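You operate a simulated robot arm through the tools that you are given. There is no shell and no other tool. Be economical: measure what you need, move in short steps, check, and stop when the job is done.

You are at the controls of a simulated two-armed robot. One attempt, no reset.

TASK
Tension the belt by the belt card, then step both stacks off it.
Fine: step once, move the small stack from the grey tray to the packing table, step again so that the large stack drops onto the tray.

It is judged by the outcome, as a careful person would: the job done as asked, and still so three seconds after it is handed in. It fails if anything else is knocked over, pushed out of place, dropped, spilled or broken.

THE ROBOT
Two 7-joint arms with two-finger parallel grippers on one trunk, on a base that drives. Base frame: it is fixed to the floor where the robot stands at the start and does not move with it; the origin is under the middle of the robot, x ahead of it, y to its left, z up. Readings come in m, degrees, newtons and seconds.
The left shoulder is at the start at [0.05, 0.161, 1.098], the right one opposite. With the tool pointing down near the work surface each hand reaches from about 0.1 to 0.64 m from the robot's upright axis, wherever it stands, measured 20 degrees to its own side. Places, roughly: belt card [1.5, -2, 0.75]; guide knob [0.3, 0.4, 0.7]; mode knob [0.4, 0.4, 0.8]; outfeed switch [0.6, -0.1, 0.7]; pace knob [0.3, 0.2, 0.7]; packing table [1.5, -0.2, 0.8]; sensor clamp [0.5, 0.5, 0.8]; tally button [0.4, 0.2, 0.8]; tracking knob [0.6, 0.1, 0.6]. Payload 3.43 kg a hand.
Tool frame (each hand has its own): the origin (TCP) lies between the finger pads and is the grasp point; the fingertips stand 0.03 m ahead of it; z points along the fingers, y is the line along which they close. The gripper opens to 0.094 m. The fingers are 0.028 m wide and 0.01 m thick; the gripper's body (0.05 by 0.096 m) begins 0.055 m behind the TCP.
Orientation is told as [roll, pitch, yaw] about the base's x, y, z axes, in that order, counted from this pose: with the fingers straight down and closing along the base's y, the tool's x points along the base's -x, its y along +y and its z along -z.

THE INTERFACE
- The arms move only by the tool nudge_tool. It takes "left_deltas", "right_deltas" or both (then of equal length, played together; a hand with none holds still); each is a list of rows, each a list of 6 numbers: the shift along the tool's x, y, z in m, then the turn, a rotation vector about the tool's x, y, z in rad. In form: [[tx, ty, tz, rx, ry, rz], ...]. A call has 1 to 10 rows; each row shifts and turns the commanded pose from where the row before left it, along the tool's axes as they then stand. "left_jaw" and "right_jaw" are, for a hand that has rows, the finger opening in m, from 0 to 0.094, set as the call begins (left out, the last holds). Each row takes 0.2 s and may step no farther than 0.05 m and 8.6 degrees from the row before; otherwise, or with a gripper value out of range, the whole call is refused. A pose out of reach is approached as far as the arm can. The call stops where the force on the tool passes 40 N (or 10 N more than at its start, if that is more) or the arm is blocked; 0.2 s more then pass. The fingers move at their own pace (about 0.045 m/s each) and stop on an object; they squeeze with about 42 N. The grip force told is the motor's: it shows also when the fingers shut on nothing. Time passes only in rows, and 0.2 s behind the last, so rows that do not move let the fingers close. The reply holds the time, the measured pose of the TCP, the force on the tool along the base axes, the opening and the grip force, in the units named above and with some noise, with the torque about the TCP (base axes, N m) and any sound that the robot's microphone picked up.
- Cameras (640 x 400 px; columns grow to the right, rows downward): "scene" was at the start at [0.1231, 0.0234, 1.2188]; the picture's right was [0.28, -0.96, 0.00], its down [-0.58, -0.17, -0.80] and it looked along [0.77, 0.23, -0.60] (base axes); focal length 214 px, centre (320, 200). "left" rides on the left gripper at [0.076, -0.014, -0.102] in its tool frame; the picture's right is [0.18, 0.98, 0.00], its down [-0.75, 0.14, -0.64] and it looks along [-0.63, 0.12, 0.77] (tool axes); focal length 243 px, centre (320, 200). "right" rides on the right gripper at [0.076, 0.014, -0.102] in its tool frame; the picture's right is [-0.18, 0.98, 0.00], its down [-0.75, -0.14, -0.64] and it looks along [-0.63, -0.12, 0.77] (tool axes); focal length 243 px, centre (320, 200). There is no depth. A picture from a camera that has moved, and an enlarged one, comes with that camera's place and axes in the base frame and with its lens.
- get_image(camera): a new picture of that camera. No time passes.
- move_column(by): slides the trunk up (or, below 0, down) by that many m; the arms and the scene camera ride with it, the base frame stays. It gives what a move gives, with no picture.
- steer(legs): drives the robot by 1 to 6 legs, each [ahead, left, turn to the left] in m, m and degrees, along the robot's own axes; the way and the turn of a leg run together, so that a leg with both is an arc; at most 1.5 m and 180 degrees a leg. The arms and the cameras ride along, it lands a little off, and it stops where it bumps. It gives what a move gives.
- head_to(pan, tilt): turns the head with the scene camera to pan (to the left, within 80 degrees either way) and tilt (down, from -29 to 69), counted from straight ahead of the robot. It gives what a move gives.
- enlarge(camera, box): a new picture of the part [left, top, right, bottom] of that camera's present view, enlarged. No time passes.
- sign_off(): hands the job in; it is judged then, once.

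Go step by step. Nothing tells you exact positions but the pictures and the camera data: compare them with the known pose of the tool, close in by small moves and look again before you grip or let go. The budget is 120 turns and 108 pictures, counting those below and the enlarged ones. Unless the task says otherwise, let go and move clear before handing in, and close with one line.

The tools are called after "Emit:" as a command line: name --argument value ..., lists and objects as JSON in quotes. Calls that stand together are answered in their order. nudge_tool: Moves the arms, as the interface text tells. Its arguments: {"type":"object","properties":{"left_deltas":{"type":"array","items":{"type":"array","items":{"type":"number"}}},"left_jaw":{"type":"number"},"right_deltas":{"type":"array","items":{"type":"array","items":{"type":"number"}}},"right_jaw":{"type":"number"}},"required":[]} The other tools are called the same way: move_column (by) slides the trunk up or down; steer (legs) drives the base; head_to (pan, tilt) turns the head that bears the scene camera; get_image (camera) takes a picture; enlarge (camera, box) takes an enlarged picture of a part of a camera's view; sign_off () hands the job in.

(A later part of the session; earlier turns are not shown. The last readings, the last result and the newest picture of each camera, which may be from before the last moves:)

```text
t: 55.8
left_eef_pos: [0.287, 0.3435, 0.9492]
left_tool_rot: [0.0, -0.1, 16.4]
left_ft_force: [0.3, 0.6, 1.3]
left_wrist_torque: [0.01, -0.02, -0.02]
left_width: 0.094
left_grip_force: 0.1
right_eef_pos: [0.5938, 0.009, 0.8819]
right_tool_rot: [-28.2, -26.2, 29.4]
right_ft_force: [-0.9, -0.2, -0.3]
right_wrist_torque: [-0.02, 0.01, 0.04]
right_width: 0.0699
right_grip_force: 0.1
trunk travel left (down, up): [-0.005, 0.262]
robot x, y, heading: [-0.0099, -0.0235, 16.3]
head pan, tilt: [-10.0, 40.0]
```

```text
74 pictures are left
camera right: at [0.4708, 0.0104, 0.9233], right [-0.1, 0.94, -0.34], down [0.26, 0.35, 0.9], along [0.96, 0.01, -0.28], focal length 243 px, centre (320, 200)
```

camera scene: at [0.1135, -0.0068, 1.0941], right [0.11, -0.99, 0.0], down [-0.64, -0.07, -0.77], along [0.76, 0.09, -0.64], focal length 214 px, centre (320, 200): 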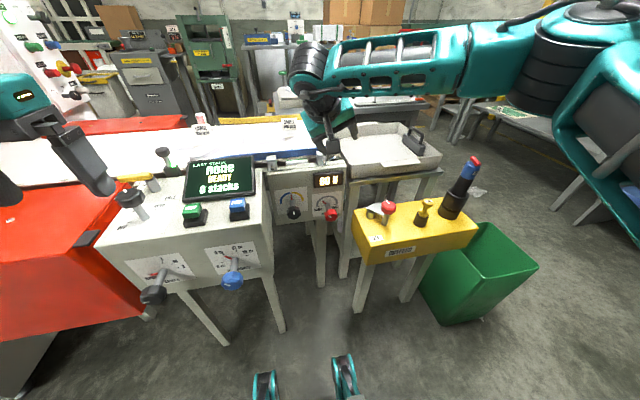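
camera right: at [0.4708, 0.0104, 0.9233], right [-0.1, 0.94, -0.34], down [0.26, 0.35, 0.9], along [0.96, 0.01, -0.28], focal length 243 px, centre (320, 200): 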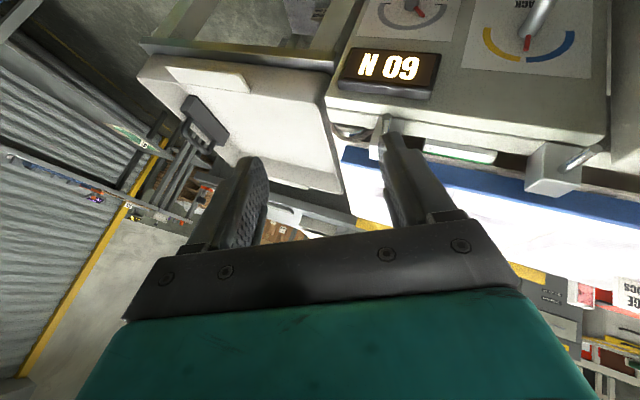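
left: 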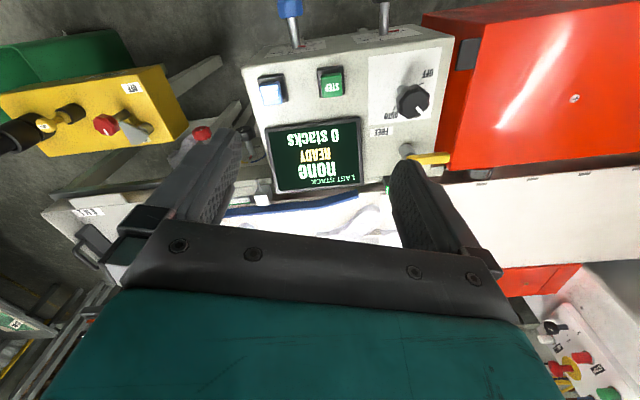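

The knob is confirmed near [0.62, 0.016, 0.608]. I move to a point 12 cm back along the tilted tool axis and check.

Emit:
nudge_tool --right_deltas '[[0.0233, 0.0285, 0.0287, 0, 0, 0], [0.0233, 0.0285, 0.0287, 0, 0, 0], [0.0233, 0.0285, 0.0287, 0, 0, 0], [0.0233, 0.0285, 0.0287, 0, 0, 0]]'

Emit:
get_image --camera "right"

Emit:
get_image --camera "scene"

```text
t: 56.8
left_eef_pos: [0.2873, 0.3429, 0.9497]
left_tool_rot: [0.0, -0.1, 16.4]
left_ft_force: [-0.4, -0.4, -0.1]
left_wrist_torque: [0.02, -0.04, 0.0]
left_width: 0.0941
left_grip_force: 0.0
right_eef_pos: [0.5563, 0.0403, 0.7007]
right_tool_rot: [-28.2, -26.2, 29.4]
right_ft_force: [0.2, -0.8, -0.2]
right_wrist_torque: [-0.02, -0.02, -0.04]
right_width: 0.0701
right_grip_force: 0.0
trunk travel left (down, up): [-0.005, 0.262]
robot x, y, heading: [-0.0098, -0.0248, 16.5]
head pan, tilt: [-10.0, 40.0]
```

```text
73 pictures are left
camera right: at [0.4337, 0.042, 0.7428], right [-0.1, 0.94, -0.34], down [0.26, 0.35, 0.9], along [0.96, 0.01, -0.28], focal length 243 px, centre (320, 200)
```

right: 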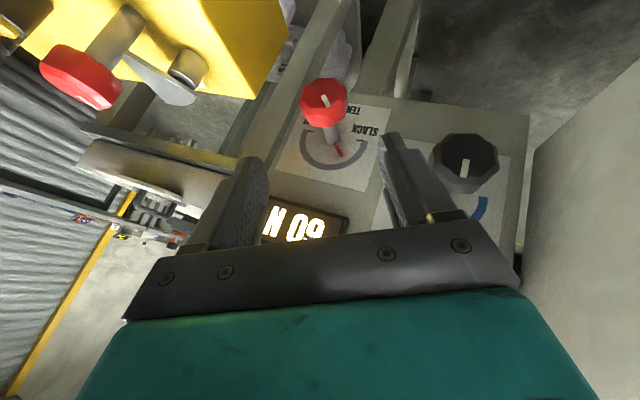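

```text
72 pictures are left
camera scene: at [0.1135, -0.0068, 1.0942], right [0.11, -0.99, 0.0], down [-0.64, -0.07, -0.77], along [0.76, 0.09, -0.64], focal length 214 px, centre (320, 200)
```

scene: 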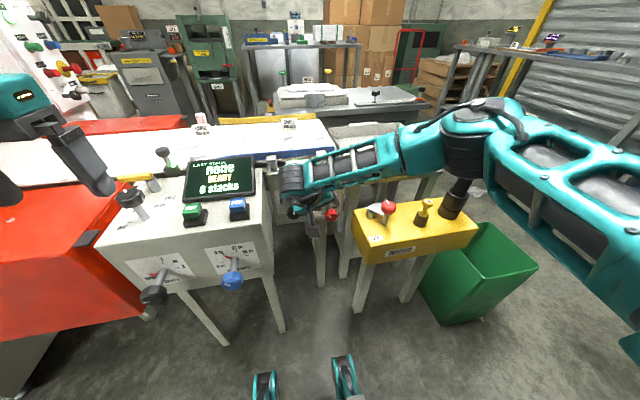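

The knob is well aligned with the fingers. The elbow now appears near the torch on the yellow box, so I check that first.

Emit:
enlarge --camera "scene" --box '[340, 100, 540, 260]'

```text
2.50 times, centred on (440, 180) of scene
camera zoom: at [0.1135, -0.0068, 1.0942], right [0.11, -0.99, 0.0], down [-0.64, -0.07, -0.77], along [0.76, 0.09, -0.64], focal length 536 px, centre (20, 250)
```

zoom: 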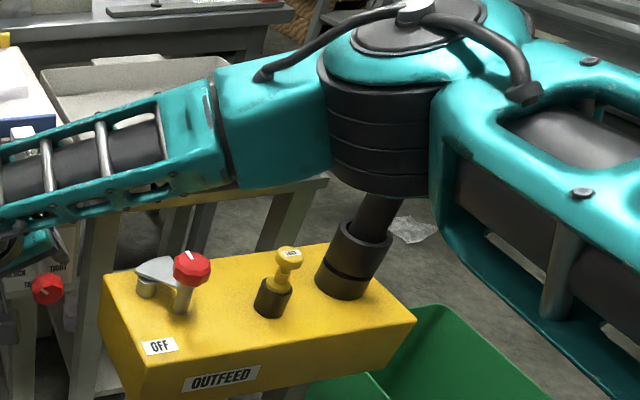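

By triangulation the torch stands about 0.15–0.2 m beyond the elbow, so it's clear. I go on down over the knob.

Emit:
nudge_tool --right_deltas '[[0, 0, 0.035, 0, 0, 0], [0, 0, 0.035, 0, 0, 0], [0, 0, 0.035, 0, 0, 0]]'

Emit:
get_image --camera "right"

Emit:
enlarge --camera "scene" --box '[240, 120, 540, 300]'

```text
t: 57.6
left_eef_pos: [0.2859, 0.3433, 0.9496]
left_tool_rot: [0.0, -0.1, 16.4]
left_ft_force: [-0.3, 0.2, -0.9]
left_wrist_torque: [-0.01, 0.03, 0.0]
left_width: 0.0939
left_grip_force: 0.0
right_eef_pos: [0.6168, 0.0176, 0.6185]
right_tool_rot: [-28.2, -26.1, 29.5]
right_ft_force: [0.2, -0.2, 0.5]
right_wrist_torque: [-0.01, -0.02, 0.0]
right_width: 0.07
right_grip_force: 0.1
trunk travel left (down, up): [-0.005, 0.262]
robot x, y, heading: [-0.0061, -0.0267, 16.4]
head pan, tilt: [-10.0, 40.0]
```

```text
70 pictures are left
camera right: at [0.4949, 0.019, 0.6598], right [-0.1, 0.94, -0.34], down [0.26, 0.35, 0.9], along [0.96, 0.01, -0.28], focal length 243 px, centre (320, 200)
```

right: 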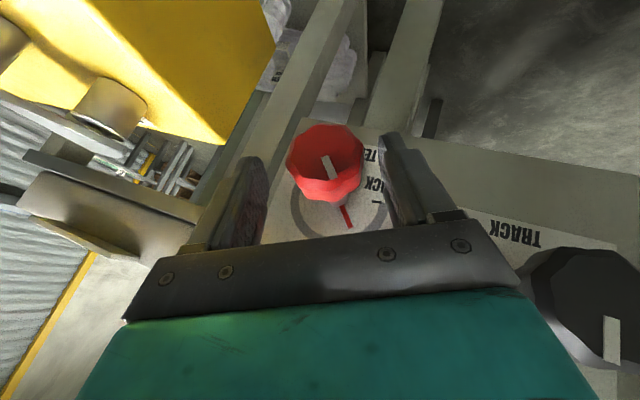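

```text
2.13 times, centred on (390, 210) of scene
camera zoom: at [0.1135, -0.0068, 1.0941], right [0.11, -0.99, 0.0], down [-0.64, -0.07, -0.77], along [0.76, 0.09, -0.64], focal length 458 px, centre (171, 179)
```

zoom: 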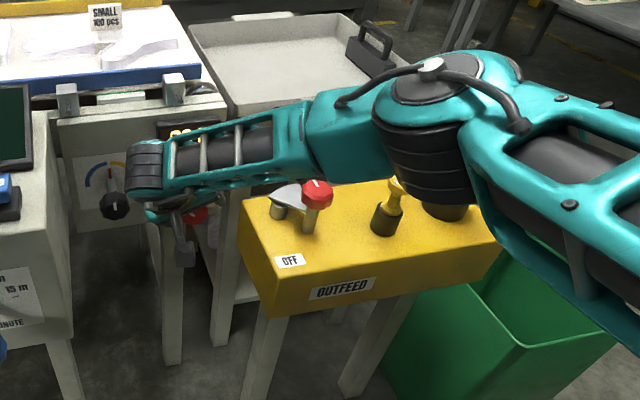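

The knob sits between the pads; I advance 16 mm and close the fingers.

Emit:
nudge_tool --right_deltas '[[0, -0.001, 0.016, 0, 0, 0]]'

Emit:
nudge_tool --right_deltas '[[0, 0, 0, 0, 0, 0], [0, 0, 0, 0, 0, 0], [0, 0, 0, 0, 0, 0], [0, 0, 0, 0, 0, 0]]' --right_jaw 0.03

Emit:
get_image --camera "right"

```text
t: 58.0
left_eef_pos: [0.2862, 0.3438, 0.9496]
left_tool_rot: [0.1, -0.1, 16.4]
left_ft_force: [-0.2, 0.0, -0.6]
left_wrist_torque: [-0.02, 0.01, 0.01]
left_width: 0.094
left_grip_force: 0.0
right_eef_pos: [0.6265, 0.0138, 0.6053]
right_tool_rot: [-28.2, -26.2, 29.5]
right_ft_force: [-0.1, -0.3, 0.1]
right_wrist_torque: [0.0, 0.0, -0.02]
right_width: 0.0704
right_grip_force: 0.0
trunk travel left (down, up): [-0.005, 0.262]
robot x, y, heading: [-0.0101, -0.0312, 16.5]
head pan, tilt: [-10.0, 40.0]
```

```text
t: 59.0
left_eef_pos: [0.2856, 0.3436, 0.9492]
left_tool_rot: [0.0, 0.0, 16.6]
left_ft_force: [-0.3, -0.2, 0.2]
left_wrist_torque: [-0.05, -0.02, 0.02]
left_width: 0.0941
left_grip_force: 0.0
right_eef_pos: [0.6238, 0.0172, 0.604]
right_tool_rot: [-27.9, -26.1, 29.6]
right_ft_force: [-4.2, 21.2, -11.5]
right_wrist_torque: [0.26, -0.58, 0.02]
right_width: 0.0459
right_grip_force: 45.3
trunk travel left (down, up): [-0.005, 0.262]
robot x, y, heading: [-0.0137, -0.0231, 16.7]
head pan, tilt: [-10.0, 40.0]
```

```text
68 pictures are left
camera right: at [0.5022, 0.018, 0.6467], right [-0.11, 0.94, -0.33], down [0.26, 0.35, 0.9], along [0.96, 0.02, -0.28], focal length 243 px, centre (320, 200)
```

right: 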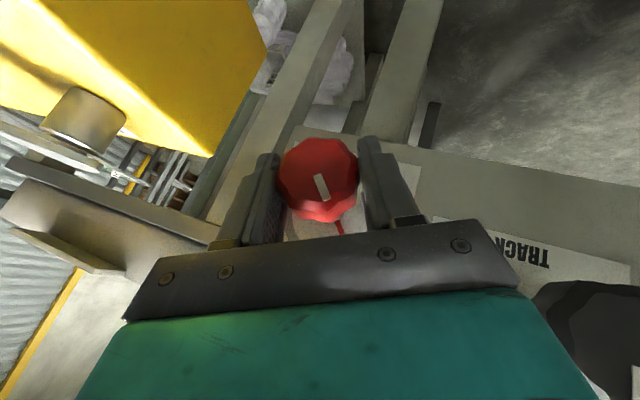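

Gripped, with a small sideways load; I ease 3 mm over and turn the knob clockwise in small steps.

Emit:
nudge_tool --right_deltas '[[0, 0.003, 0, 0, 0, 0], [0, 0, 0, -0.127, 0, 0.0703], [0, 0, 0, 0, 0, 0]]'

Emit:
get_image --camera "right"

Emit:
enlarge --camera "scene" --box '[240, 120, 540, 300]'

```text
t: 59.8
left_eef_pos: [0.2853, 0.3422, 0.9496]
left_tool_rot: [0.1, -0.1, 16.4]
left_ft_force: [-0.2, 0.1, 0.3]
left_wrist_torque: [-0.03, -0.03, -0.04]
left_width: 0.0938
left_grip_force: 0.1
right_eef_pos: [0.6247, 0.0163, 0.6049]
right_tool_rot: [-19.0, -27.7, 25.2]
right_ft_force: [-12.8, 10.4, -2.9]
right_wrist_torque: [-0.26, 0.99, -0.27]
right_width: 0.046
right_grip_force: 44.9
trunk travel left (down, up): [-0.005, 0.262]
robot x, y, heading: [-0.0116, -0.0299, 16.4]
head pan, tilt: [-10.0, 40.0]
```

```text
67 pictures are left
camera right: at [0.504, 0.0123, 0.6513], right [-0.12, 0.97, -0.2], down [0.3, 0.22, 0.93], along [0.95, 0.05, -0.31], focal length 243 px, centre (320, 200)
```

right: 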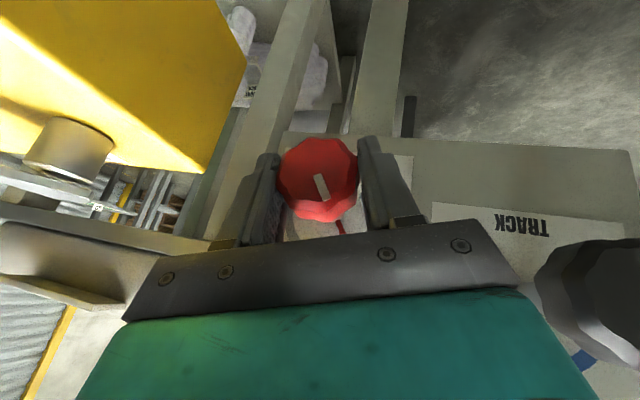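

```text
2.13 times, centred on (390, 210) of scene
camera zoom: at [0.1132, -0.0064, 1.0942], right [0.11, -0.99, 0.0], down [-0.64, -0.07, -0.77], along [0.76, 0.08, -0.64], focal length 458 px, centre (171, 179)
```

zoom: 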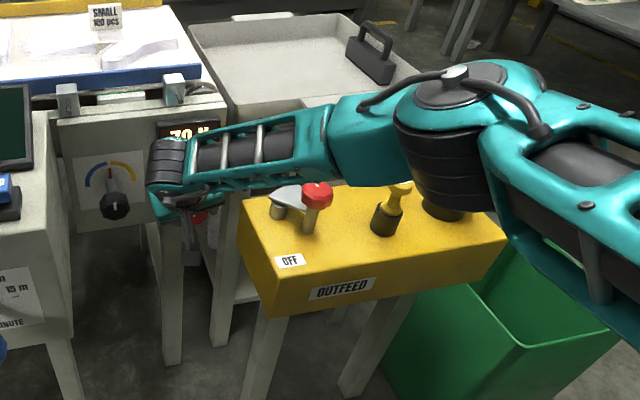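

The knob turns with the hand and the display seems to go from 60 to about 70 N for 8°. I turn another 17° and check.

Emit:
nudge_tool --right_deltas '[[0, 0, 0, -0.127, 0, 0.0703], [0, 0, 0, -0.127, 0, 0.0703], [0, 0, 0, 0, 0, 0]]'

Emit:
enlarge --camera "scene" --box '[240, 120, 540, 300]'

```text
t: 60.6
left_eef_pos: [0.2853, 0.3436, 0.9499]
left_tool_rot: [0.0, 0.0, 16.3]
left_ft_force: [0.2, 0.1, -0.3]
left_wrist_torque: [0.01, 0.0, -0.03]
left_width: 0.0943
left_grip_force: 0.0
right_eef_pos: [0.6247, 0.015, 0.6049]
right_tool_rot: [-0.3, -29.2, 16.2]
right_ft_force: [-18.4, 0.6, 1.6]
right_wrist_torque: [-0.27, 1.0, -0.03]
right_width: 0.0459
right_grip_force: 45.5
trunk travel left (down, up): [-0.005, 0.262]
robot x, y, heading: [-0.0098, -0.0311, 16.4]
head pan, tilt: [-10.0, 40.0]
```

```text
2.13 times, centred on (390, 210) of scene
camera zoom: at [0.1126, -0.0069, 1.0943], right [0.11, -0.99, 0.0], down [-0.64, -0.07, -0.77], along [0.76, 0.09, -0.64], focal length 458 px, centre (171, 179)
```

zoom: 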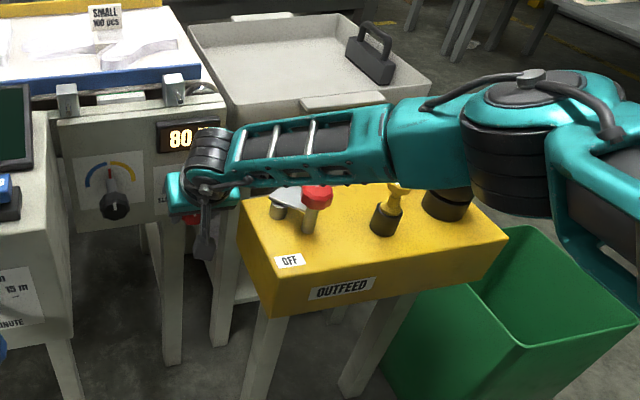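

80 N now. The arm is still clear of the box's fittings, so I continue another 17°.

Emit:
nudge_tool --right_deltas '[[0, 0, 0, -0.127, 0, 0.0703], [0, 0, 0, -0.127, 0, 0.0703], [0, 0, 0, 0, 0, 0]]'

Emit:
enlarge --camera "scene" --box '[240, 120, 540, 300]'

```text
t: 61.4
left_eef_pos: [0.2861, 0.3435, 0.9502]
left_tool_rot: [0.0, -0.1, 16.3]
left_ft_force: [0.2, -0.5, 0.2]
left_wrist_torque: [-0.02, -0.01, -0.01]
left_width: 0.0943
left_grip_force: 0.1
right_eef_pos: [0.6258, 0.0141, 0.6044]
right_tool_rot: [18.7, -28.0, 7.1]
right_ft_force: [-17.3, -6.3, 2.3]
right_wrist_torque: [-0.13, 0.41, 0.14]
right_width: 0.046
right_grip_force: 45.0
trunk travel left (down, up): [-0.005, 0.262]
robot x, y, heading: [-0.0126, -0.0282, 16.4]
head pan, tilt: [-10.0, 40.0]
```

```text
2.13 times, centred on (390, 210) of scene
camera zoom: at [0.1125, -0.0072, 1.0943], right [0.11, -0.99, 0.0], down [-0.64, -0.07, -0.77], along [0.76, 0.09, -0.64], focal length 458 px, centre (171, 179)
```

zoom: 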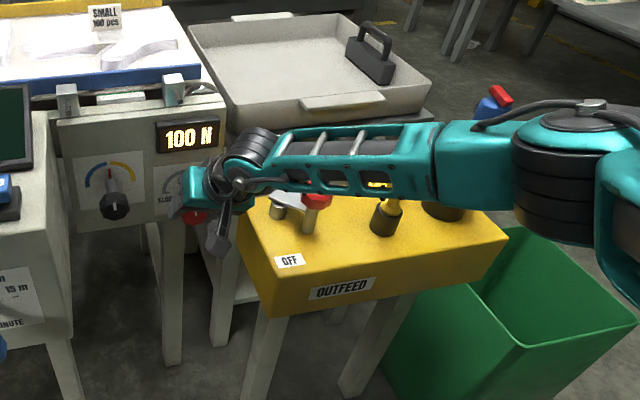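

The display reads 100 N. I open the jaw, back out along the tool axis, and confirm.

Emit:
nudge_tool --right_deltas '[[0, 0, 0, 0, 0, 0], [0, 0, 0, 0, 0, 0], [0, 0, 0, 0, 0, 0]]' --right_jaw 0.075

Emit:
nudge_tool --right_deltas '[[0, 0, -0.04, 0, 0, 0], [0, 0, -0.04, 0, 0, 0], [0, 0, -0.04, 0, 0, 0], [0, 0, -0.04, 0, 0, 0], [0, 0, -0.04, 0, 0, 0]]'

Emit:
get_image --camera "scene"

Emit:
enlarge --camera "scene" --box '[180, 120, 400, 260]'

```text
t: 62.2
left_eef_pos: [0.2868, 0.3439, 0.9491]
left_tool_rot: [-0.1, -0.1, 16.4]
left_ft_force: [-0.5, 0.1, -0.5]
left_wrist_torque: [0.03, -0.02, -0.02]
left_width: 0.0941
left_grip_force: 0.2
right_eef_pos: [0.6269, 0.015, 0.6045]
right_tool_rot: [18.7, -27.9, 7.3]
right_ft_force: [0.7, -0.3, 0.9]
right_wrist_torque: [-0.04, 0.02, -0.02]
right_width: 0.0751
right_grip_force: 0.1
trunk travel left (down, up): [-0.005, 0.262]
robot x, y, heading: [-0.0102, -0.0255, 16.7]
head pan, tilt: [-10.0, 40.0]
```

```text
t: 63.4
left_eef_pos: [0.2872, 0.3431, 0.9501]
left_tool_rot: [-0.1, -0.1, 16.4]
left_ft_force: [1.2, -0.6, 0.1]
left_wrist_torque: [-0.02, 0.03, -0.03]
left_width: 0.0941
left_grip_force: 0.0
right_eef_pos: [0.5461, -0.0579, 0.7718]
right_tool_rot: [18.7, -27.7, 7.3]
right_ft_force: [0.7, 0.1, 0.6]
right_wrist_torque: [-0.01, 0.0, -0.01]
right_width: 0.0749
right_grip_force: 0.1
trunk travel left (down, up): [-0.005, 0.262]
robot x, y, heading: [-0.0088, -0.0263, 16.2]
head pan, tilt: [-10.0, 40.0]
```

```text
63 pictures are left
camera scene: at [0.1134, -0.0068, 1.0941], right [0.11, -0.99, 0.0], down [-0.64, -0.07, -0.77], along [0.76, 0.09, -0.64], focal length 214 px, centre (320, 200)
```

scene: 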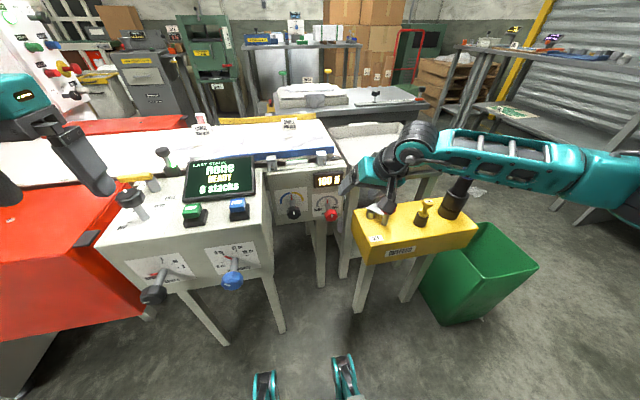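

```text
2.86 times, centred on (290, 190) of scene
camera zoom: at [0.1134, -0.0068, 1.0941], right [0.11, -0.99, 0.0], down [-0.64, -0.07, -0.77], along [0.76, 0.09, -0.64], focal length 613 px, centre (406, 229)
```

zoom: 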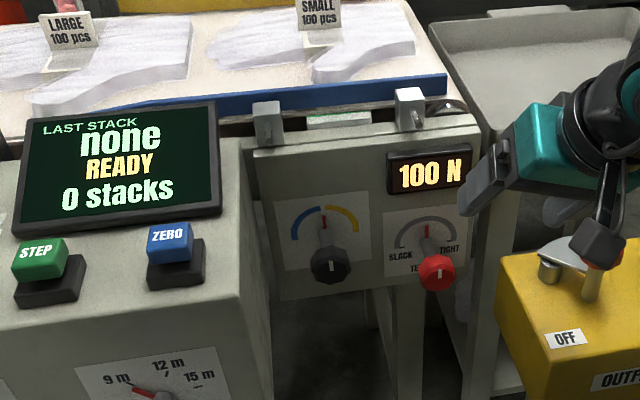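

100 N is confirmed with the knob released. I raise the trunk to lift the right hand clear, then bring the left hand over the STEP button, at about [0.412, 0.300, 0.785].

Emit:
move_column --by 0.12

Emit:
nudge_tool --left_deltas '[[-0.035, -0.025, 0, 0, 0, 0], [-0.035, -0.025, 0, 0, 0, 0], [-0.038, -0.026, 0, 0, 0, 0], [0, 0, 0.04, 0, 0, 0], [0, 0, 0.04, 0, 0, 0], [0, 0, 0.04, 0, 0, 0]]' --left_jaw 0.0

Emit:
get_image --camera "left"

```text
t: 64.9
left_eef_pos: [0.2875, 0.3423, 1.0688]
left_tool_rot: [0.0, -0.1, 16.4]
left_ft_force: [0.2, -0.2, 0.6]
left_wrist_torque: [0.01, -0.02, -0.02]
left_width: 0.0942
left_grip_force: 0.1
right_eef_pos: [0.5458, -0.0581, 0.8909]
right_tool_rot: [18.8, -27.9, 7.3]
right_ft_force: [0.0, 0.2, 0.5]
right_wrist_torque: [0.03, 0.0, 0.05]
right_width: 0.0748
right_grip_force: 0.0
trunk travel left (down, up): [-0.125, 0.142]
robot x, y, heading: [-0.0096, -0.0274, 16.7]
head pan, tilt: [-10.0, 40.0]
```

```text
t: 66.3
left_eef_pos: [0.4125, 0.3008, 0.9508]
left_tool_rot: [0.0, -0.1, 16.3]
left_ft_force: [1.1, -0.1, -0.4]
left_wrist_torque: [-0.01, -0.02, -0.01]
left_width: 0.0
left_grip_force: 26.3
right_eef_pos: [0.5473, -0.0582, 0.8918]
right_tool_rot: [18.7, -27.9, 7.3]
right_ft_force: [-0.7, -0.4, -0.2]
right_wrist_torque: [-0.03, 0.02, -0.03]
right_width: 0.0751
right_grip_force: 0.1
trunk travel left (down, up): [-0.125, 0.142]
robot x, y, heading: [-0.0105, -0.0262, 16.3]
head pan, tilt: [-10.0, 40.0]
```

```text
61 pictures are left
camera left: at [0.3422, 0.2651, 1.0529], right [-0.45, 0.89, 0.0], down [0.68, 0.35, 0.64], along [0.57, 0.29, -0.77], focal length 243 px, centre (320, 200)
```

left: 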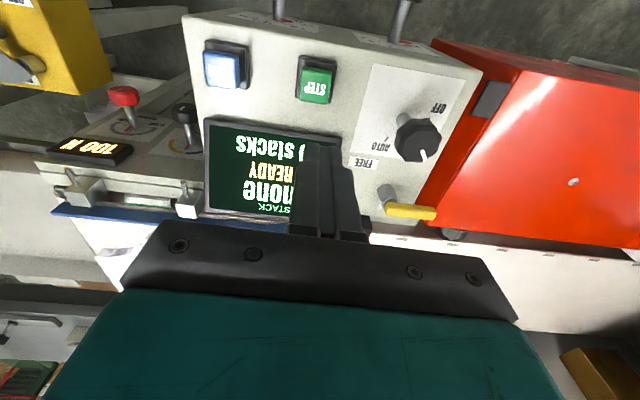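

The view agrees: the button is at about [0.409, 0.296]. I come down to just above it, then press in small steps.

Emit:
nudge_tool --left_deltas '[[0.0047, -0.0036, 0.04, 0, 0, 0], [0, 0, 0.04, 0, 0, 0], [0, 0, 0.04, 0, 0, 0]]'

Emit:
get_image --camera "left"

```text
t: 67.1
left_eef_pos: [0.3899, 0.3072, 0.8422]
left_tool_rot: [-0.1, -0.2, 16.4]
left_ft_force: [0.8, -0.4, -0.3]
left_wrist_torque: [-0.02, 0.02, -0.02]
left_width: 0.0
left_grip_force: 32.6
left hand out of reach, approached as far as the arm can: row 2, 3
right_eef_pos: [0.5464, -0.0581, 0.8922]
right_tool_rot: [18.6, -27.9, 7.3]
right_ft_force: [1.3, 0.5, -0.2]
right_wrist_torque: [0.03, 0.0, -0.01]
right_width: 0.0749
right_grip_force: 0.1
trunk travel left (down, up): [-0.125, 0.142]
robot x, y, heading: [-0.0092, -0.0291, 16.2]
head pan, tilt: [-10.0, 40.0]
```

```text
60 pictures are left
camera left: at [0.3193, 0.2719, 0.9452], right [-0.45, 0.89, 0.0], down [0.68, 0.35, 0.64], along [0.57, 0.29, -0.77], focal length 243 px, centre (320, 200)
```

left: 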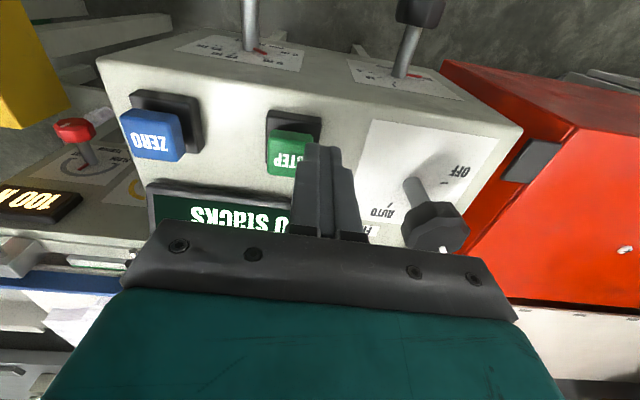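

The arm is at its limit here; I lift a bit, re-centre, and lower the trunk to gain reach.

Emit:
nudge_tool --left_deltas '[[0, 0, -0.02, 0, 0, 0], [0, 0, -0.02, 0, 0, 0]]'

Emit:
move_column --by -0.06

```text
t: 67.7
left_eef_pos: [0.3887, 0.3046, 0.8823]
left_tool_rot: [0.0, 0.0, 16.4]
left_ft_force: [-0.3, -0.5, 0.7]
left_wrist_torque: [0.0, -0.01, -0.01]
left_width: 0.0
left_grip_force: 32.9
right_eef_pos: [0.546, -0.0574, 0.8915]
right_tool_rot: [18.7, -28.0, 7.3]
right_ft_force: [0.2, 0.6, -0.1]
right_wrist_torque: [0.02, 0.04, -0.04]
right_width: 0.0751
right_grip_force: 0.2
trunk travel left (down, up): [-0.125, 0.142]
robot x, y, heading: [-0.0064, -0.0278, 16.4]
head pan, tilt: [-10.0, 40.0]
```

```text
t: 68.7
left_eef_pos: [0.3899, 0.3052, 0.8246]
left_tool_rot: [0.0, -0.2, 16.5]
left_ft_force: [-1.9, 2.7, 9.7]
left_wrist_torque: [-0.01, -0.03, 0.01]
left_width: 0.0
left_grip_force: 33.1
right_eef_pos: [0.546, -0.0581, 0.8337]
right_tool_rot: [18.8, -27.9, 7.4]
right_ft_force: [-0.3, 0.1, 0.3]
right_wrist_torque: [-0.01, 0.0, 0.01]
right_width: 0.075
right_grip_force: 0.0
trunk travel left (down, up): [-0.065, 0.202]
robot x, y, heading: [-0.0095, -0.0309, 16.3]
head pan, tilt: [-10.0, 40.0]
heard: click
```

It touched and I heard a click, so STEP was probably pressed already. I lift off and look.

Emit:
nudge_tool --left_deltas '[[0, 0, -0.03, 0, 0, 0], [0, 0, -0.03, 0, 0, 0], [0.04, 0, -0.03, 0, 0, 0], [0.04, 0, 0, 0, 0, 0]]'

Emit:
get_image --camera "scene"

Emit:
enlarge --camera "scene" --box '[160, 110, 460, 290]'

```text
t: 69.7
left_eef_pos: [0.3121, 0.2843, 0.9136]
left_tool_rot: [0.0, -0.1, 16.4]
left_ft_force: [-0.1, -0.3, -0.1]
left_wrist_torque: [0.0, -0.02, -0.01]
left_width: 0.0002
left_grip_force: 33.0
right_eef_pos: [0.5464, -0.0582, 0.8315]
right_tool_rot: [18.7, -27.9, 7.2]
right_ft_force: [0.7, 1.1, -0.2]
right_wrist_torque: [-0.03, 0.0, -0.03]
right_width: 0.0751
right_grip_force: 0.0
trunk travel left (down, up): [-0.065, 0.202]
robot x, y, heading: [-0.0128, -0.0276, 16.3]
head pan, tilt: [-10.0, 40.0]
```

```text
59 pictures are left
camera scene: at [0.1132, -0.0069, 1.1542], right [0.11, -0.99, 0.0], down [-0.64, -0.07, -0.77], along [0.76, 0.09, -0.64], focal length 214 px, centre (320, 200)
```

scene: 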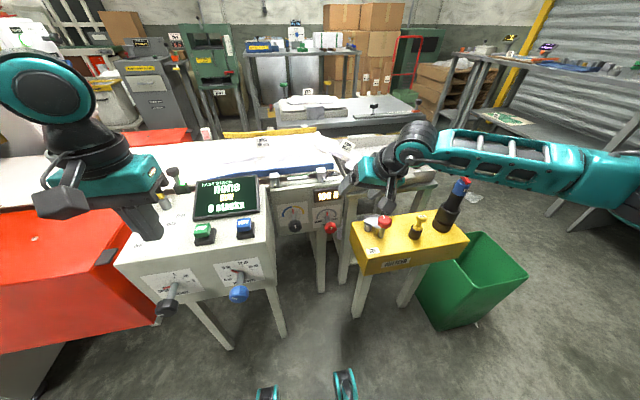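

```text
2.13 times, centred on (310, 200) of scene
camera zoom: at [0.1132, -0.0069, 1.1542], right [0.11, -0.99, 0.0], down [-0.64, -0.07, -0.77], along [0.76, 0.09, -0.64], focal length 458 px, centre (341, 200)
```

zoom: 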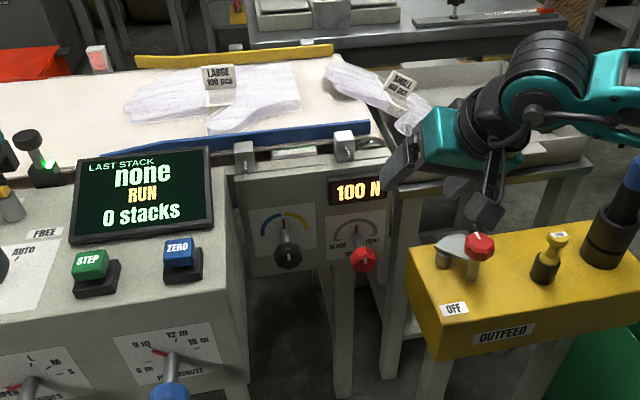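

It's running: the small stack is tipping over the belt end onto the tray. I wait and watch.

Emit:
nudge_tool --left_deltas '[[0, 0, 0, 0, 0, 0], [0, 0, 0, 0, 0, 0], [0, 0, 0, 0, 0, 0], [0, 0, 0, 0, 0, 0], [0, 0, 0, 0, 0, 0], [0, 0, 0, 0, 0, 0], [0, 0, 0, 0, 0, 0], [0, 0, 0, 0, 0, 0], [0, 0, 0, 0, 0, 0], [0, 0, 0, 0, 0, 0]]'

Emit:
enlarge --camera "scene" --box '[160, 110, 460, 290]'

```text
t: 71.9
left_eef_pos: [0.3127, 0.2847, 0.9129]
left_tool_rot: [-0.1, -0.1, 16.5]
left_ft_force: [0.1, -0.2, -0.2]
left_wrist_torque: [0.01, 0.0, 0.01]
left_width: 0.0001
left_grip_force: 32.7
right_eef_pos: [0.5475, -0.058, 0.8319]
right_tool_rot: [18.7, -27.9, 7.3]
right_ft_force: [-1.2, 0.1, 0.5]
right_wrist_torque: [0.0, 0.0, 0.02]
right_width: 0.0752
right_grip_force: 0.0
trunk travel left (down, up): [-0.065, 0.202]
robot x, y, heading: [-0.0094, -0.0273, 16.3]
head pan, tilt: [-10.0, 40.0]
```

```text
2.13 times, centred on (310, 200) of scene
camera zoom: at [0.1134, -0.0068, 1.1541], right [0.11, -0.99, 0.0], down [-0.64, -0.07, -0.77], along [0.76, 0.09, -0.64], focal length 458 px, centre (341, 200)
```

zoom: 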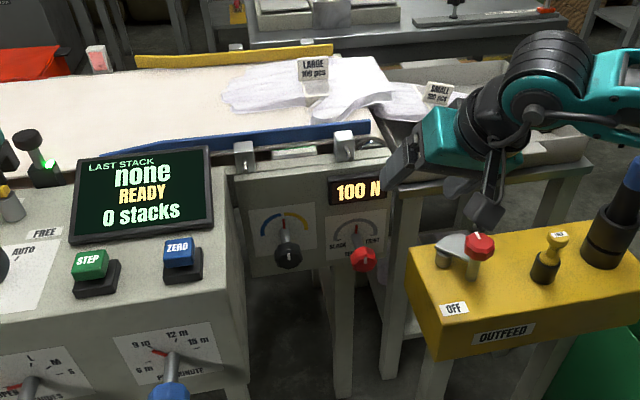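

The small stack is on the tray and the screen is READY. I drive around to the right side to reach tray and packing table, keeping clear of the bin and litter.

Emit:
steer --legs '[[-0.3, 0, 0], [0, 0, -16.4], [0, -1.15, 0], [1.25, 0, 0], [0, 0, 85]]'

Emit:
head_to --pan 0 --tilt 42

Emit:
get_image --camera "scene"

```text
t: 89.9
left_eef_pos: [0.7743, -0.8619, 0.9128]
left_tool_rot: [-0.1, -0.1, 85.2]
left_ft_force: [-0.1, -0.7, -0.2]
left_wrist_torque: [-0.01, 0.0, 0.0]
left_width: 0.0001
left_grip_force: 33.1
right_eef_pos: [1.1762, -0.7668, 0.8325]
right_tool_rot: [18.7, -27.9, 76.0]
right_ft_force: [0.1, -0.1, 0.2]
right_wrist_torque: [0.0, 0.03, 0.01]
right_width: 0.0751
right_grip_force: 0.1
trunk travel left (down, up): [-0.065, 0.202]
robot x, y, heading: [0.9442, -1.2715, 85.0]
head pan, tilt: [-10.0, 40.0]
```

```text
t: 90.6
left_eef_pos: [0.7722, -0.862, 0.9119]
left_tool_rot: [0.0, 0.0, 85.2]
left_ft_force: [-0.7, -0.5, 0.8]
left_wrist_torque: [0.01, 0.02, -0.01]
left_width: 0.0
left_grip_force: 32.7
right_eef_pos: [1.1755, -0.7667, 0.8307]
right_tool_rot: [18.7, -27.9, 76.0]
right_ft_force: [-0.3, -0.7, -1.4]
right_wrist_torque: [0.03, 0.01, 0.01]
right_width: 0.075
right_grip_force: 0.0
trunk travel left (down, up): [-0.065, 0.202]
robot x, y, heading: [0.9418, -1.2653, 85.0]
head pan, tilt: [0.0, 42.0]
```

```text
56 pictures are left
camera scene: at [0.9555, -1.151, 1.1512], right [1.0, -0.09, 0.0], down [-0.06, -0.67, -0.74], along [0.06, 0.74, -0.67], focal length 214 px, centre (320, 200)
```

scene: 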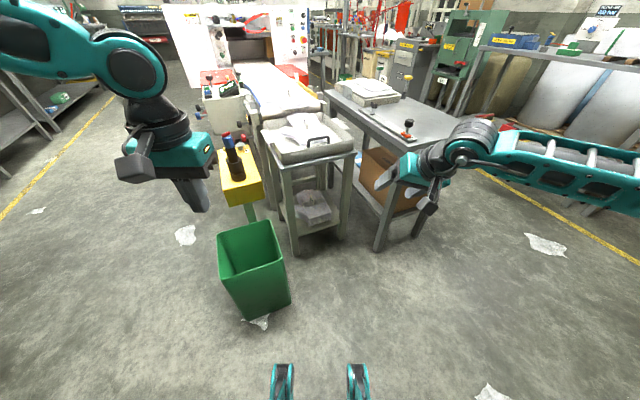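

Emit:
enlarge --camera "scene" --box '[230, 60, 390, 170]'

Emit:
enlarge --camera "scene" --box '[310, 65, 480, 185]'

```text
3.64 times, centred on (310, 115) of scene
camera zoom: at [0.9555, -1.151, 1.1512], right [1.0, -0.09, 0.0], down [-0.06, -0.67, -0.74], along [0.06, 0.74, -0.67], focal length 780 px, centre (356, 509)
```

zoom: 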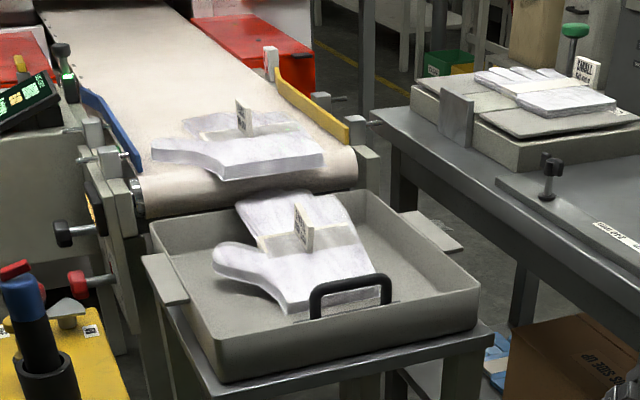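

```text
3.33 times, centred on (395, 125) of scene
camera zoom: at [0.9555, -1.151, 1.1512], right [1.0, -0.09, 0.0], down [-0.06, -0.67, -0.74], along [0.06, 0.74, -0.67], focal length 715 px, centre (70, 450)
```

zoom: 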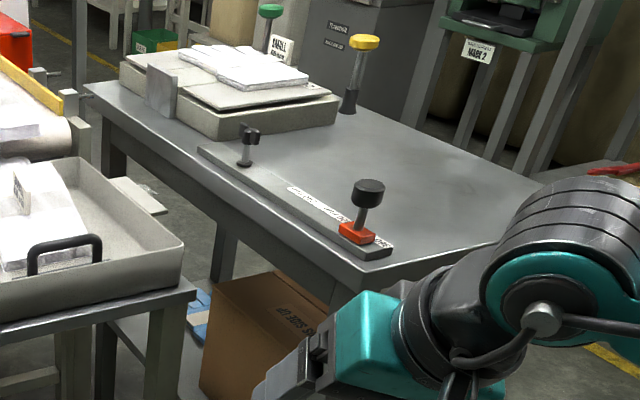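

I see the small glove-shaped stack lying in the tray with its cuff end by the tray handle. I raise the trunk and come closer between the bin and the packing table.

Emit:
move_column --by 0.17

Emit:
steer --legs '[[0, -0.2, 0], [0.4, 0, 5]]'

Emit:
head_to --pan 5 --tilt 50

Emit:
get_image --camera "scene"

Emit:
get_image --camera "left"

```text
t: 92.5
left_eef_pos: [0.7737, -0.8611, 1.0842]
left_tool_rot: [-0.1, -0.1, 85.1]
left_ft_force: [0.5, 0.9, 0.5]
left_wrist_torque: [-0.03, 0.0, 0.01]
left_width: 0.0001
left_grip_force: 32.6
right_eef_pos: [1.1766, -0.7666, 1.0021]
right_tool_rot: [18.7, -27.8, 75.9]
right_ft_force: [-0.5, 0.6, -0.2]
right_wrist_torque: [-0.01, 0.01, 0.0]
right_width: 0.075
right_grip_force: 0.0
trunk travel left (down, up): [-0.235, 0.032]
robot x, y, heading: [0.9442, -1.2722, 84.9]
head pan, tilt: [0.0, 42.0]
```

```text
t: 96.2
left_eef_pos: [0.9527, -0.4951, 1.0822]
left_tool_rot: [0.1, 0.0, 90.2]
left_ft_force: [-0.1, 0.6, -0.2]
left_wrist_torque: [0.0, 0.03, -0.03]
left_width: 0.0
left_grip_force: 32.6
right_eef_pos: [1.3465, -0.3655, 1.0014]
right_tool_rot: [18.8, -27.8, 81.0]
right_ft_force: [0.1, 1.0, -0.2]
right_wrist_torque: [-0.02, 0.0, 0.02]
right_width: 0.0749
right_grip_force: 0.0
trunk travel left (down, up): [-0.235, 0.032]
robot x, y, heading: [1.1608, -0.8893, 90.0]
head pan, tilt: [0.0, 42.0]
```

```text
t: 96.9
left_eef_pos: [0.9519, -0.4953, 1.0834]
left_tool_rot: [-0.1, -0.1, 90.2]
left_ft_force: [0.0, -0.2, -0.4]
left_wrist_torque: [0.01, 0.0, -0.01]
left_width: 0.0
left_grip_force: 32.8
right_eef_pos: [1.3464, -0.3657, 1.0014]
right_tool_rot: [18.6, -27.9, 80.9]
right_ft_force: [0.5, -0.6, 0.0]
right_wrist_torque: [0.03, 0.01, 0.01]
right_width: 0.075
right_grip_force: 0.1
trunk travel left (down, up): [-0.235, 0.032]
robot x, y, heading: [1.1599, -0.8909, 90.0]
head pan, tilt: [5.0, 50.0]
```

```text
53 pictures are left
camera scene: at [1.1535, -0.7751, 1.31], right [1.0, 0.09, 0.0], down [0.07, -0.76, -0.64], along [-0.06, 0.64, -0.77], focal length 214 px, centre (320, 200)
```

scene: 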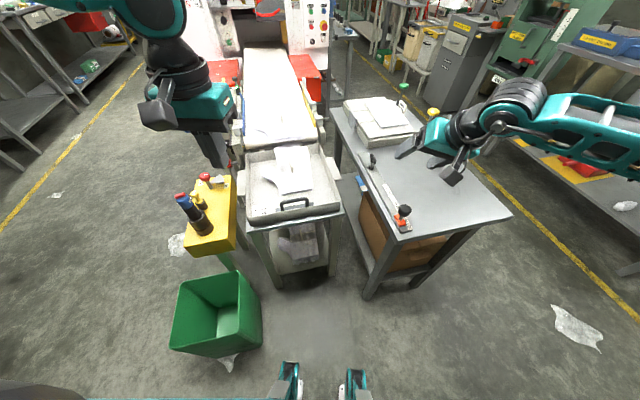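

```text
52 pictures are left
camera left: at [0.967, -0.5719, 1.1863], right [-0.98, -0.19, 0.0], down [-0.14, 0.75, 0.64], along [-0.12, 0.63, -0.77], focal length 243 px, centre (320, 200)
```

left: 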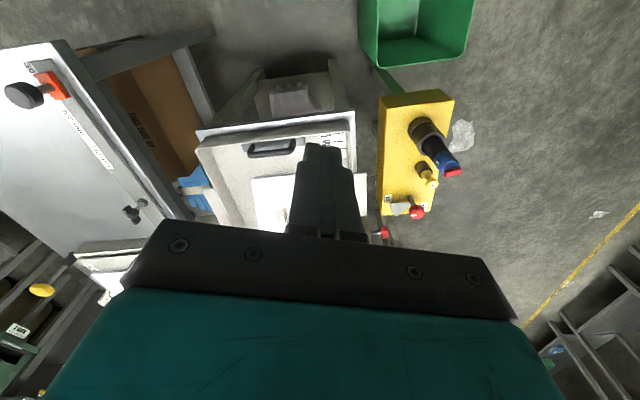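

Emit:
enlarge --camera "scene" --box '[220, 120, 360, 240]'

Emit:
enlarge --camera "scene" --box '[330, 85, 520, 245]'

```text
3.33 times, centred on (290, 180) of scene
camera zoom: at [1.1535, -0.7751, 1.31], right [1.0, 0.09, 0.0], down [0.07, -0.76, -0.64], along [-0.06, 0.64, -0.77], focal length 715 px, centre (420, 267)
```

zoom: 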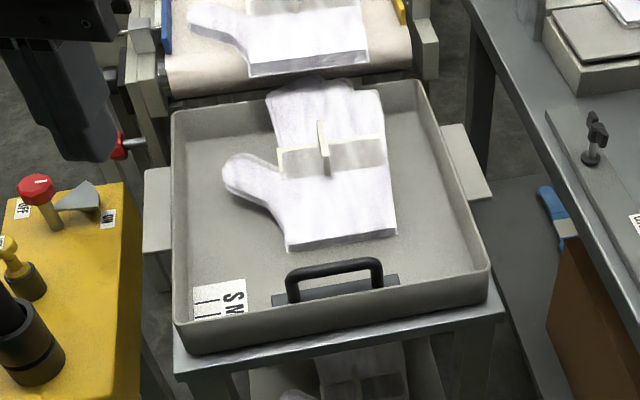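

```text
2.50 times, centred on (425, 165) of scene
camera zoom: at [1.1535, -0.7751, 1.31], right [1.0, 0.09, 0.0], down [0.07, -0.76, -0.64], along [-0.06, 0.64, -0.77], focal length 536 px, centre (58, 288)
```

zoom: 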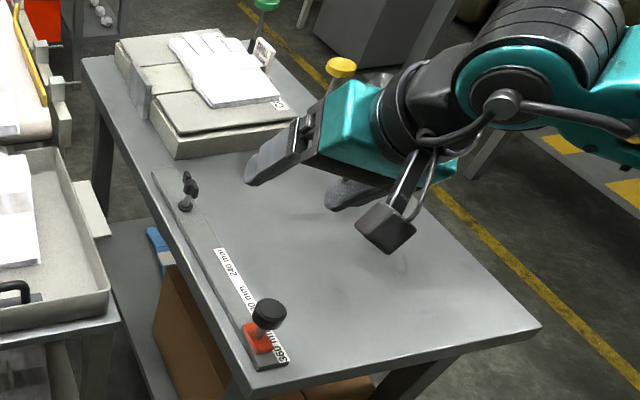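

The stack is a flat mitten shape about 13 cm wide, too wide for the jaw, but its band carries a stiff upright card over the middle that the jaw can pinch. I pull the right hand back out of the way and tilt the left hand forward with an open jaw.

Emit:
nudge_tool --right_deltas '[[0, 0, 0, 0.127, 0, -0.0703], [0, 0, 0, 0.127, 0, -0.0703], [0.0224, 0, -0.0353, 0, 0, 0], [0.0224, 0, -0.0353, 0, 0, 0], [0.0224, 0, -0.0353, 0, 0, 0], [0.0224, 0, -0.0353, 0, 0, 0], [0.0224, 0, -0.0353, 0, 0, 0], [0.0224, 0, -0.0353, 0, 0, 0]]' --left_deltas '[[0, 0, 0, 0, -0.145, 0], [0, 0, 0, 0, -0.145, 0], [0, 0, 0, 0, -0.145, 0], [0, 0, 0, 0, 0, 0], [0, 0, 0, 0, 0, 0], [0, 0, 0, 0, 0, 0], [0, 0, 0, 0, 0, 0], [0, 0, 0, 0, 0, 0]]' --left_jaw 0.06

Emit:
steer --legs '[[0, 0, 14], [0.1, -0.03, 0]]'

Emit:
get_image --camera "scene"

```text
t: 98.7
left_eef_pos: [0.9528, -0.496, 1.0833]
left_tool_rot: [-0.1, -25.0, 90.1]
left_ft_force: [0.2, 0.1, -0.8]
left_wrist_torque: [0.01, 0.0, 0.0]
left_width: 0.06
left_grip_force: 0.0
right_eef_pos: [1.3373, -0.552, 1.1361]
right_tool_rot: [-0.3, -29.2, 90.2]
right_ft_force: [-0.4, -0.2, -1.0]
right_wrist_torque: [0.0, 0.02, -0.01]
right_width: 0.0749
right_grip_force: 0.0
right hand out of reach, approached as far as the arm can: row 7, 8
trunk travel left (down, up): [-0.235, 0.032]
robot x, y, heading: [1.1643, -0.8922, 90.2]
head pan, tilt: [5.0, 50.0]
```

```text
t: 100.7
left_eef_pos: [0.8659, -0.4527, 1.0834]
left_tool_rot: [0.0, -24.9, 104.2]
left_ft_force: [0.6, 1.0, -0.1]
left_wrist_torque: [-0.05, 0.0, 0.01]
left_width: 0.0599
left_grip_force: 0.1
right_eef_pos: [1.2537, -0.4134, 1.1364]
right_tool_rot: [-0.2, -29.1, 104.1]
right_ft_force: [-0.9, 1.2, -0.3]
right_wrist_torque: [-0.01, -0.01, 0.0]
right_width: 0.075
right_grip_force: 0.0
trunk travel left (down, up): [-0.235, 0.032]
robot x, y, heading: [1.1649, -0.7871, 104.2]
head pan, tilt: [5.0, 50.0]
```

```text
49 pictures are left
camera scene: at [1.1295, -0.6752, 1.3098], right [0.94, 0.33, 0.0], down [0.25, -0.72, -0.64], along [-0.21, 0.61, -0.77], focal length 214 px, centre (320, 200)
```

scene: 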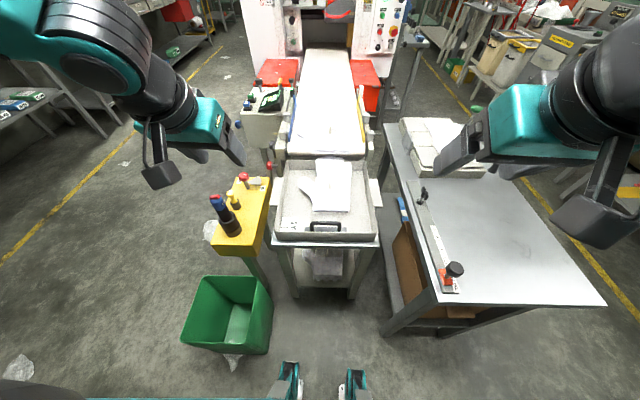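

Emit:
enlarge --camera "scene" --box '[265, 130, 385, 250]'

Emit:
get_image --camera "left"

```text
3.33 times, centred on (325, 190) of scene
camera zoom: at [1.1295, -0.6752, 1.3098], right [0.94, 0.33, 0.0], down [0.25, -0.72, -0.64], along [-0.21, 0.61, -0.77], focal length 715 px, centre (303, 233)
```

zoom: 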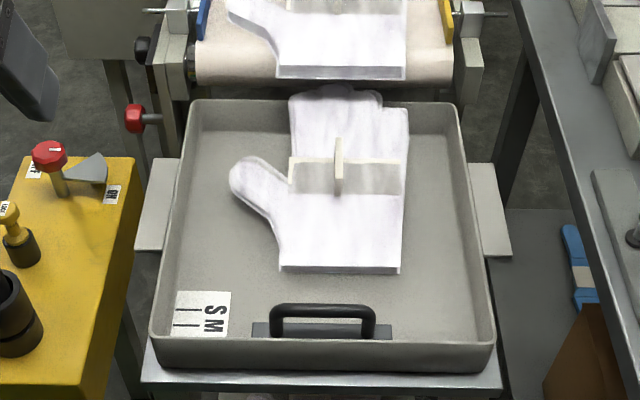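

```text
47 pictures are left
camera left: at [0.9083, -0.5585, 1.1443], right [-0.91, -0.4, -0.08], down [-0.24, 0.36, 0.9], along [-0.34, 0.84, -0.43], focal length 243 px, centre (320, 200)
```

left: 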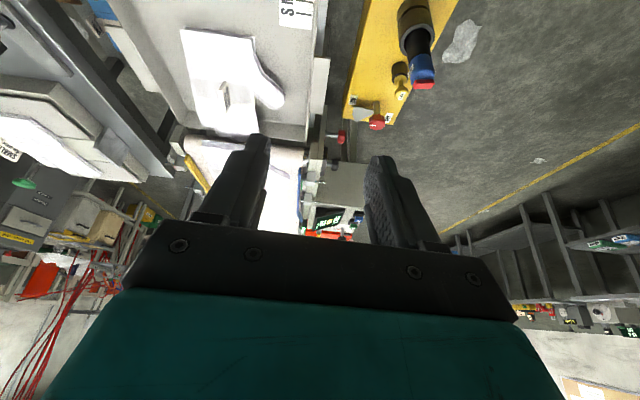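

The stack lies flat and the card is edge-on along my heading. I drive slightly closer and bring the left hand over the card, staying high first.

Emit:
steer --legs '[[0.12, -0.05, 0]]'

Emit:
nudge_tool --left_deltas '[[-0.0138, -0.0204, 0.038, 0, 0, 0], [-0.0138, -0.0204, 0.038, 0, 0, 0], [-0.0138, -0.0204, 0.038, 0, 0, 0], [-0.0138, -0.0204, 0.038, 0, 0, 0], [-0.0138, -0.0204, 0.038, 0, 0, 0]]'

Emit:
get_image --camera "left"

Emit:
get_image --camera "scene"

```text
t: 102.0
left_eef_pos: [0.8844, -0.3399, 1.083]
left_tool_rot: [0.0, -25.0, 104.3]
left_ft_force: [0.2, -1.0, 0.5]
left_wrist_torque: [0.01, -0.02, -0.03]
left_width: 0.0599
left_grip_force: 0.1
right_eef_pos: [1.2708, -0.2989, 1.1377]
right_tool_rot: [-0.3, -29.1, 104.0]
right_ft_force: [0.0, -0.4, 0.2]
right_wrist_torque: [0.02, 0.0, -0.01]
right_width: 0.075
right_grip_force: 0.1
trunk travel left (down, up): [-0.235, 0.032]
robot x, y, heading: [1.1835, -0.673, 104.0]
head pan, tilt: [5.0, 50.0]
```

```text
t: 103.2
left_eef_pos: [0.9056, -0.2221, 0.9788]
left_tool_rot: [-0.1, -25.0, 104.2]
left_ft_force: [0.4, -0.4, -0.9]
left_wrist_torque: [-0.01, -0.02, 0.03]
left_width: 0.0602
left_grip_force: 0.0
left hand out of reach, approached as far as the arm can: row 4, 5
right_eef_pos: [1.2714, -0.2988, 1.1358]
right_tool_rot: [-0.2, -29.0, 104.1]
right_ft_force: [-0.3, -0.6, 0.4]
right_wrist_torque: [0.03, 0.03, 0.01]
right_width: 0.0751
right_grip_force: 0.0
trunk travel left (down, up): [-0.235, 0.032]
robot x, y, heading: [1.1842, -0.67, 104.2]
head pan, tilt: [5.0, 50.0]
```

```text
46 pictures are left
camera left: at [0.9454, -0.3269, 1.0412], right [-0.91, -0.4, -0.08], down [-0.24, 0.36, 0.9], along [-0.33, 0.84, -0.43], focal length 243 px, centre (320, 200)
```

left: 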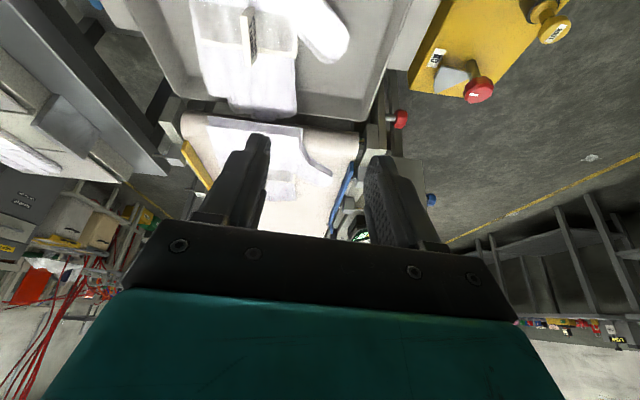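

```text
45 pictures are left
camera scene: at [1.1465, -0.5608, 1.3099], right [0.94, 0.33, 0.0], down [0.25, -0.72, -0.64], along [-0.21, 0.61, -0.77], focal length 214 px, centre (320, 200)
```

scene: 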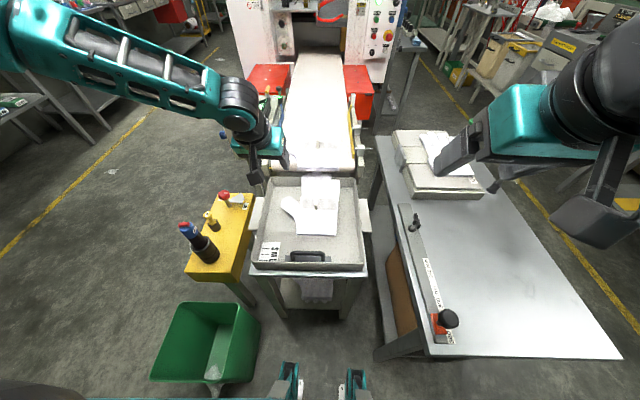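

The left arm is limited low and close in; I extend it forward at this height first, then lower the trunk.

Emit:
nudge_tool --left_deltas '[[-0.03, -0.03, 0.012, 0, 0, 0], [-0.03, -0.03, 0.012, 0, 0, 0], [-0.03, -0.03, 0.012, 0, 0, 0]]'

Emit:
nudge_tool --left_deltas '[[0.0106, 0, 0.0226, 0, 0, 0], [0.0106, 0, 0.0226, 0, 0, 0], [0.0106, 0, 0.0226, 0, 0, 0]]'

```text
t: 104.0
left_eef_pos: [0.9014, -0.1867, 1.0306]
left_tool_rot: [-0.1, -25.0, 104.0]
left_ft_force: [0.1, 0.7, -0.4]
left_wrist_torque: [0.01, -0.03, 0.01]
left_width: 0.0599
left_grip_force: 0.1
left hand out of reach, approached as far as the arm can: row 1, 2, 3
right_eef_pos: [1.2718, -0.3007, 1.1375]
right_tool_rot: [-0.2, -29.0, 104.0]
right_ft_force: [-0.7, 0.4, -0.2]
right_wrist_torque: [0.02, -0.03, 0.02]
right_width: 0.075
right_grip_force: 0.1
trunk travel left (down, up): [-0.235, 0.032]
robot x, y, heading: [1.182, -0.6729, 104.4]
head pan, tilt: [5.0, 50.0]
```

```text
t: 104.8
left_eef_pos: [0.8829, -0.2095, 0.9703]
left_tool_rot: [0.0, -25.0, 104.1]
left_ft_force: [0.7, -0.5, 0.4]
left_wrist_torque: [0.01, 0.03, -0.02]
left_width: 0.0602
left_grip_force: 0.1
left hand out of reach, approached as far as the arm can: row 1, 2, 3
right_eef_pos: [1.2708, -0.2986, 1.1365]
right_tool_rot: [-0.2, -29.1, 104.2]
right_ft_force: [0.0, -0.3, 0.0]
right_wrist_torque: [-0.02, 0.0, 0.02]
right_width: 0.0752
right_grip_force: 0.0
trunk travel left (down, up): [-0.235, 0.032]
robot x, y, heading: [1.1796, -0.6706, 104.1]
head pan, tilt: [5.0, 50.0]
```

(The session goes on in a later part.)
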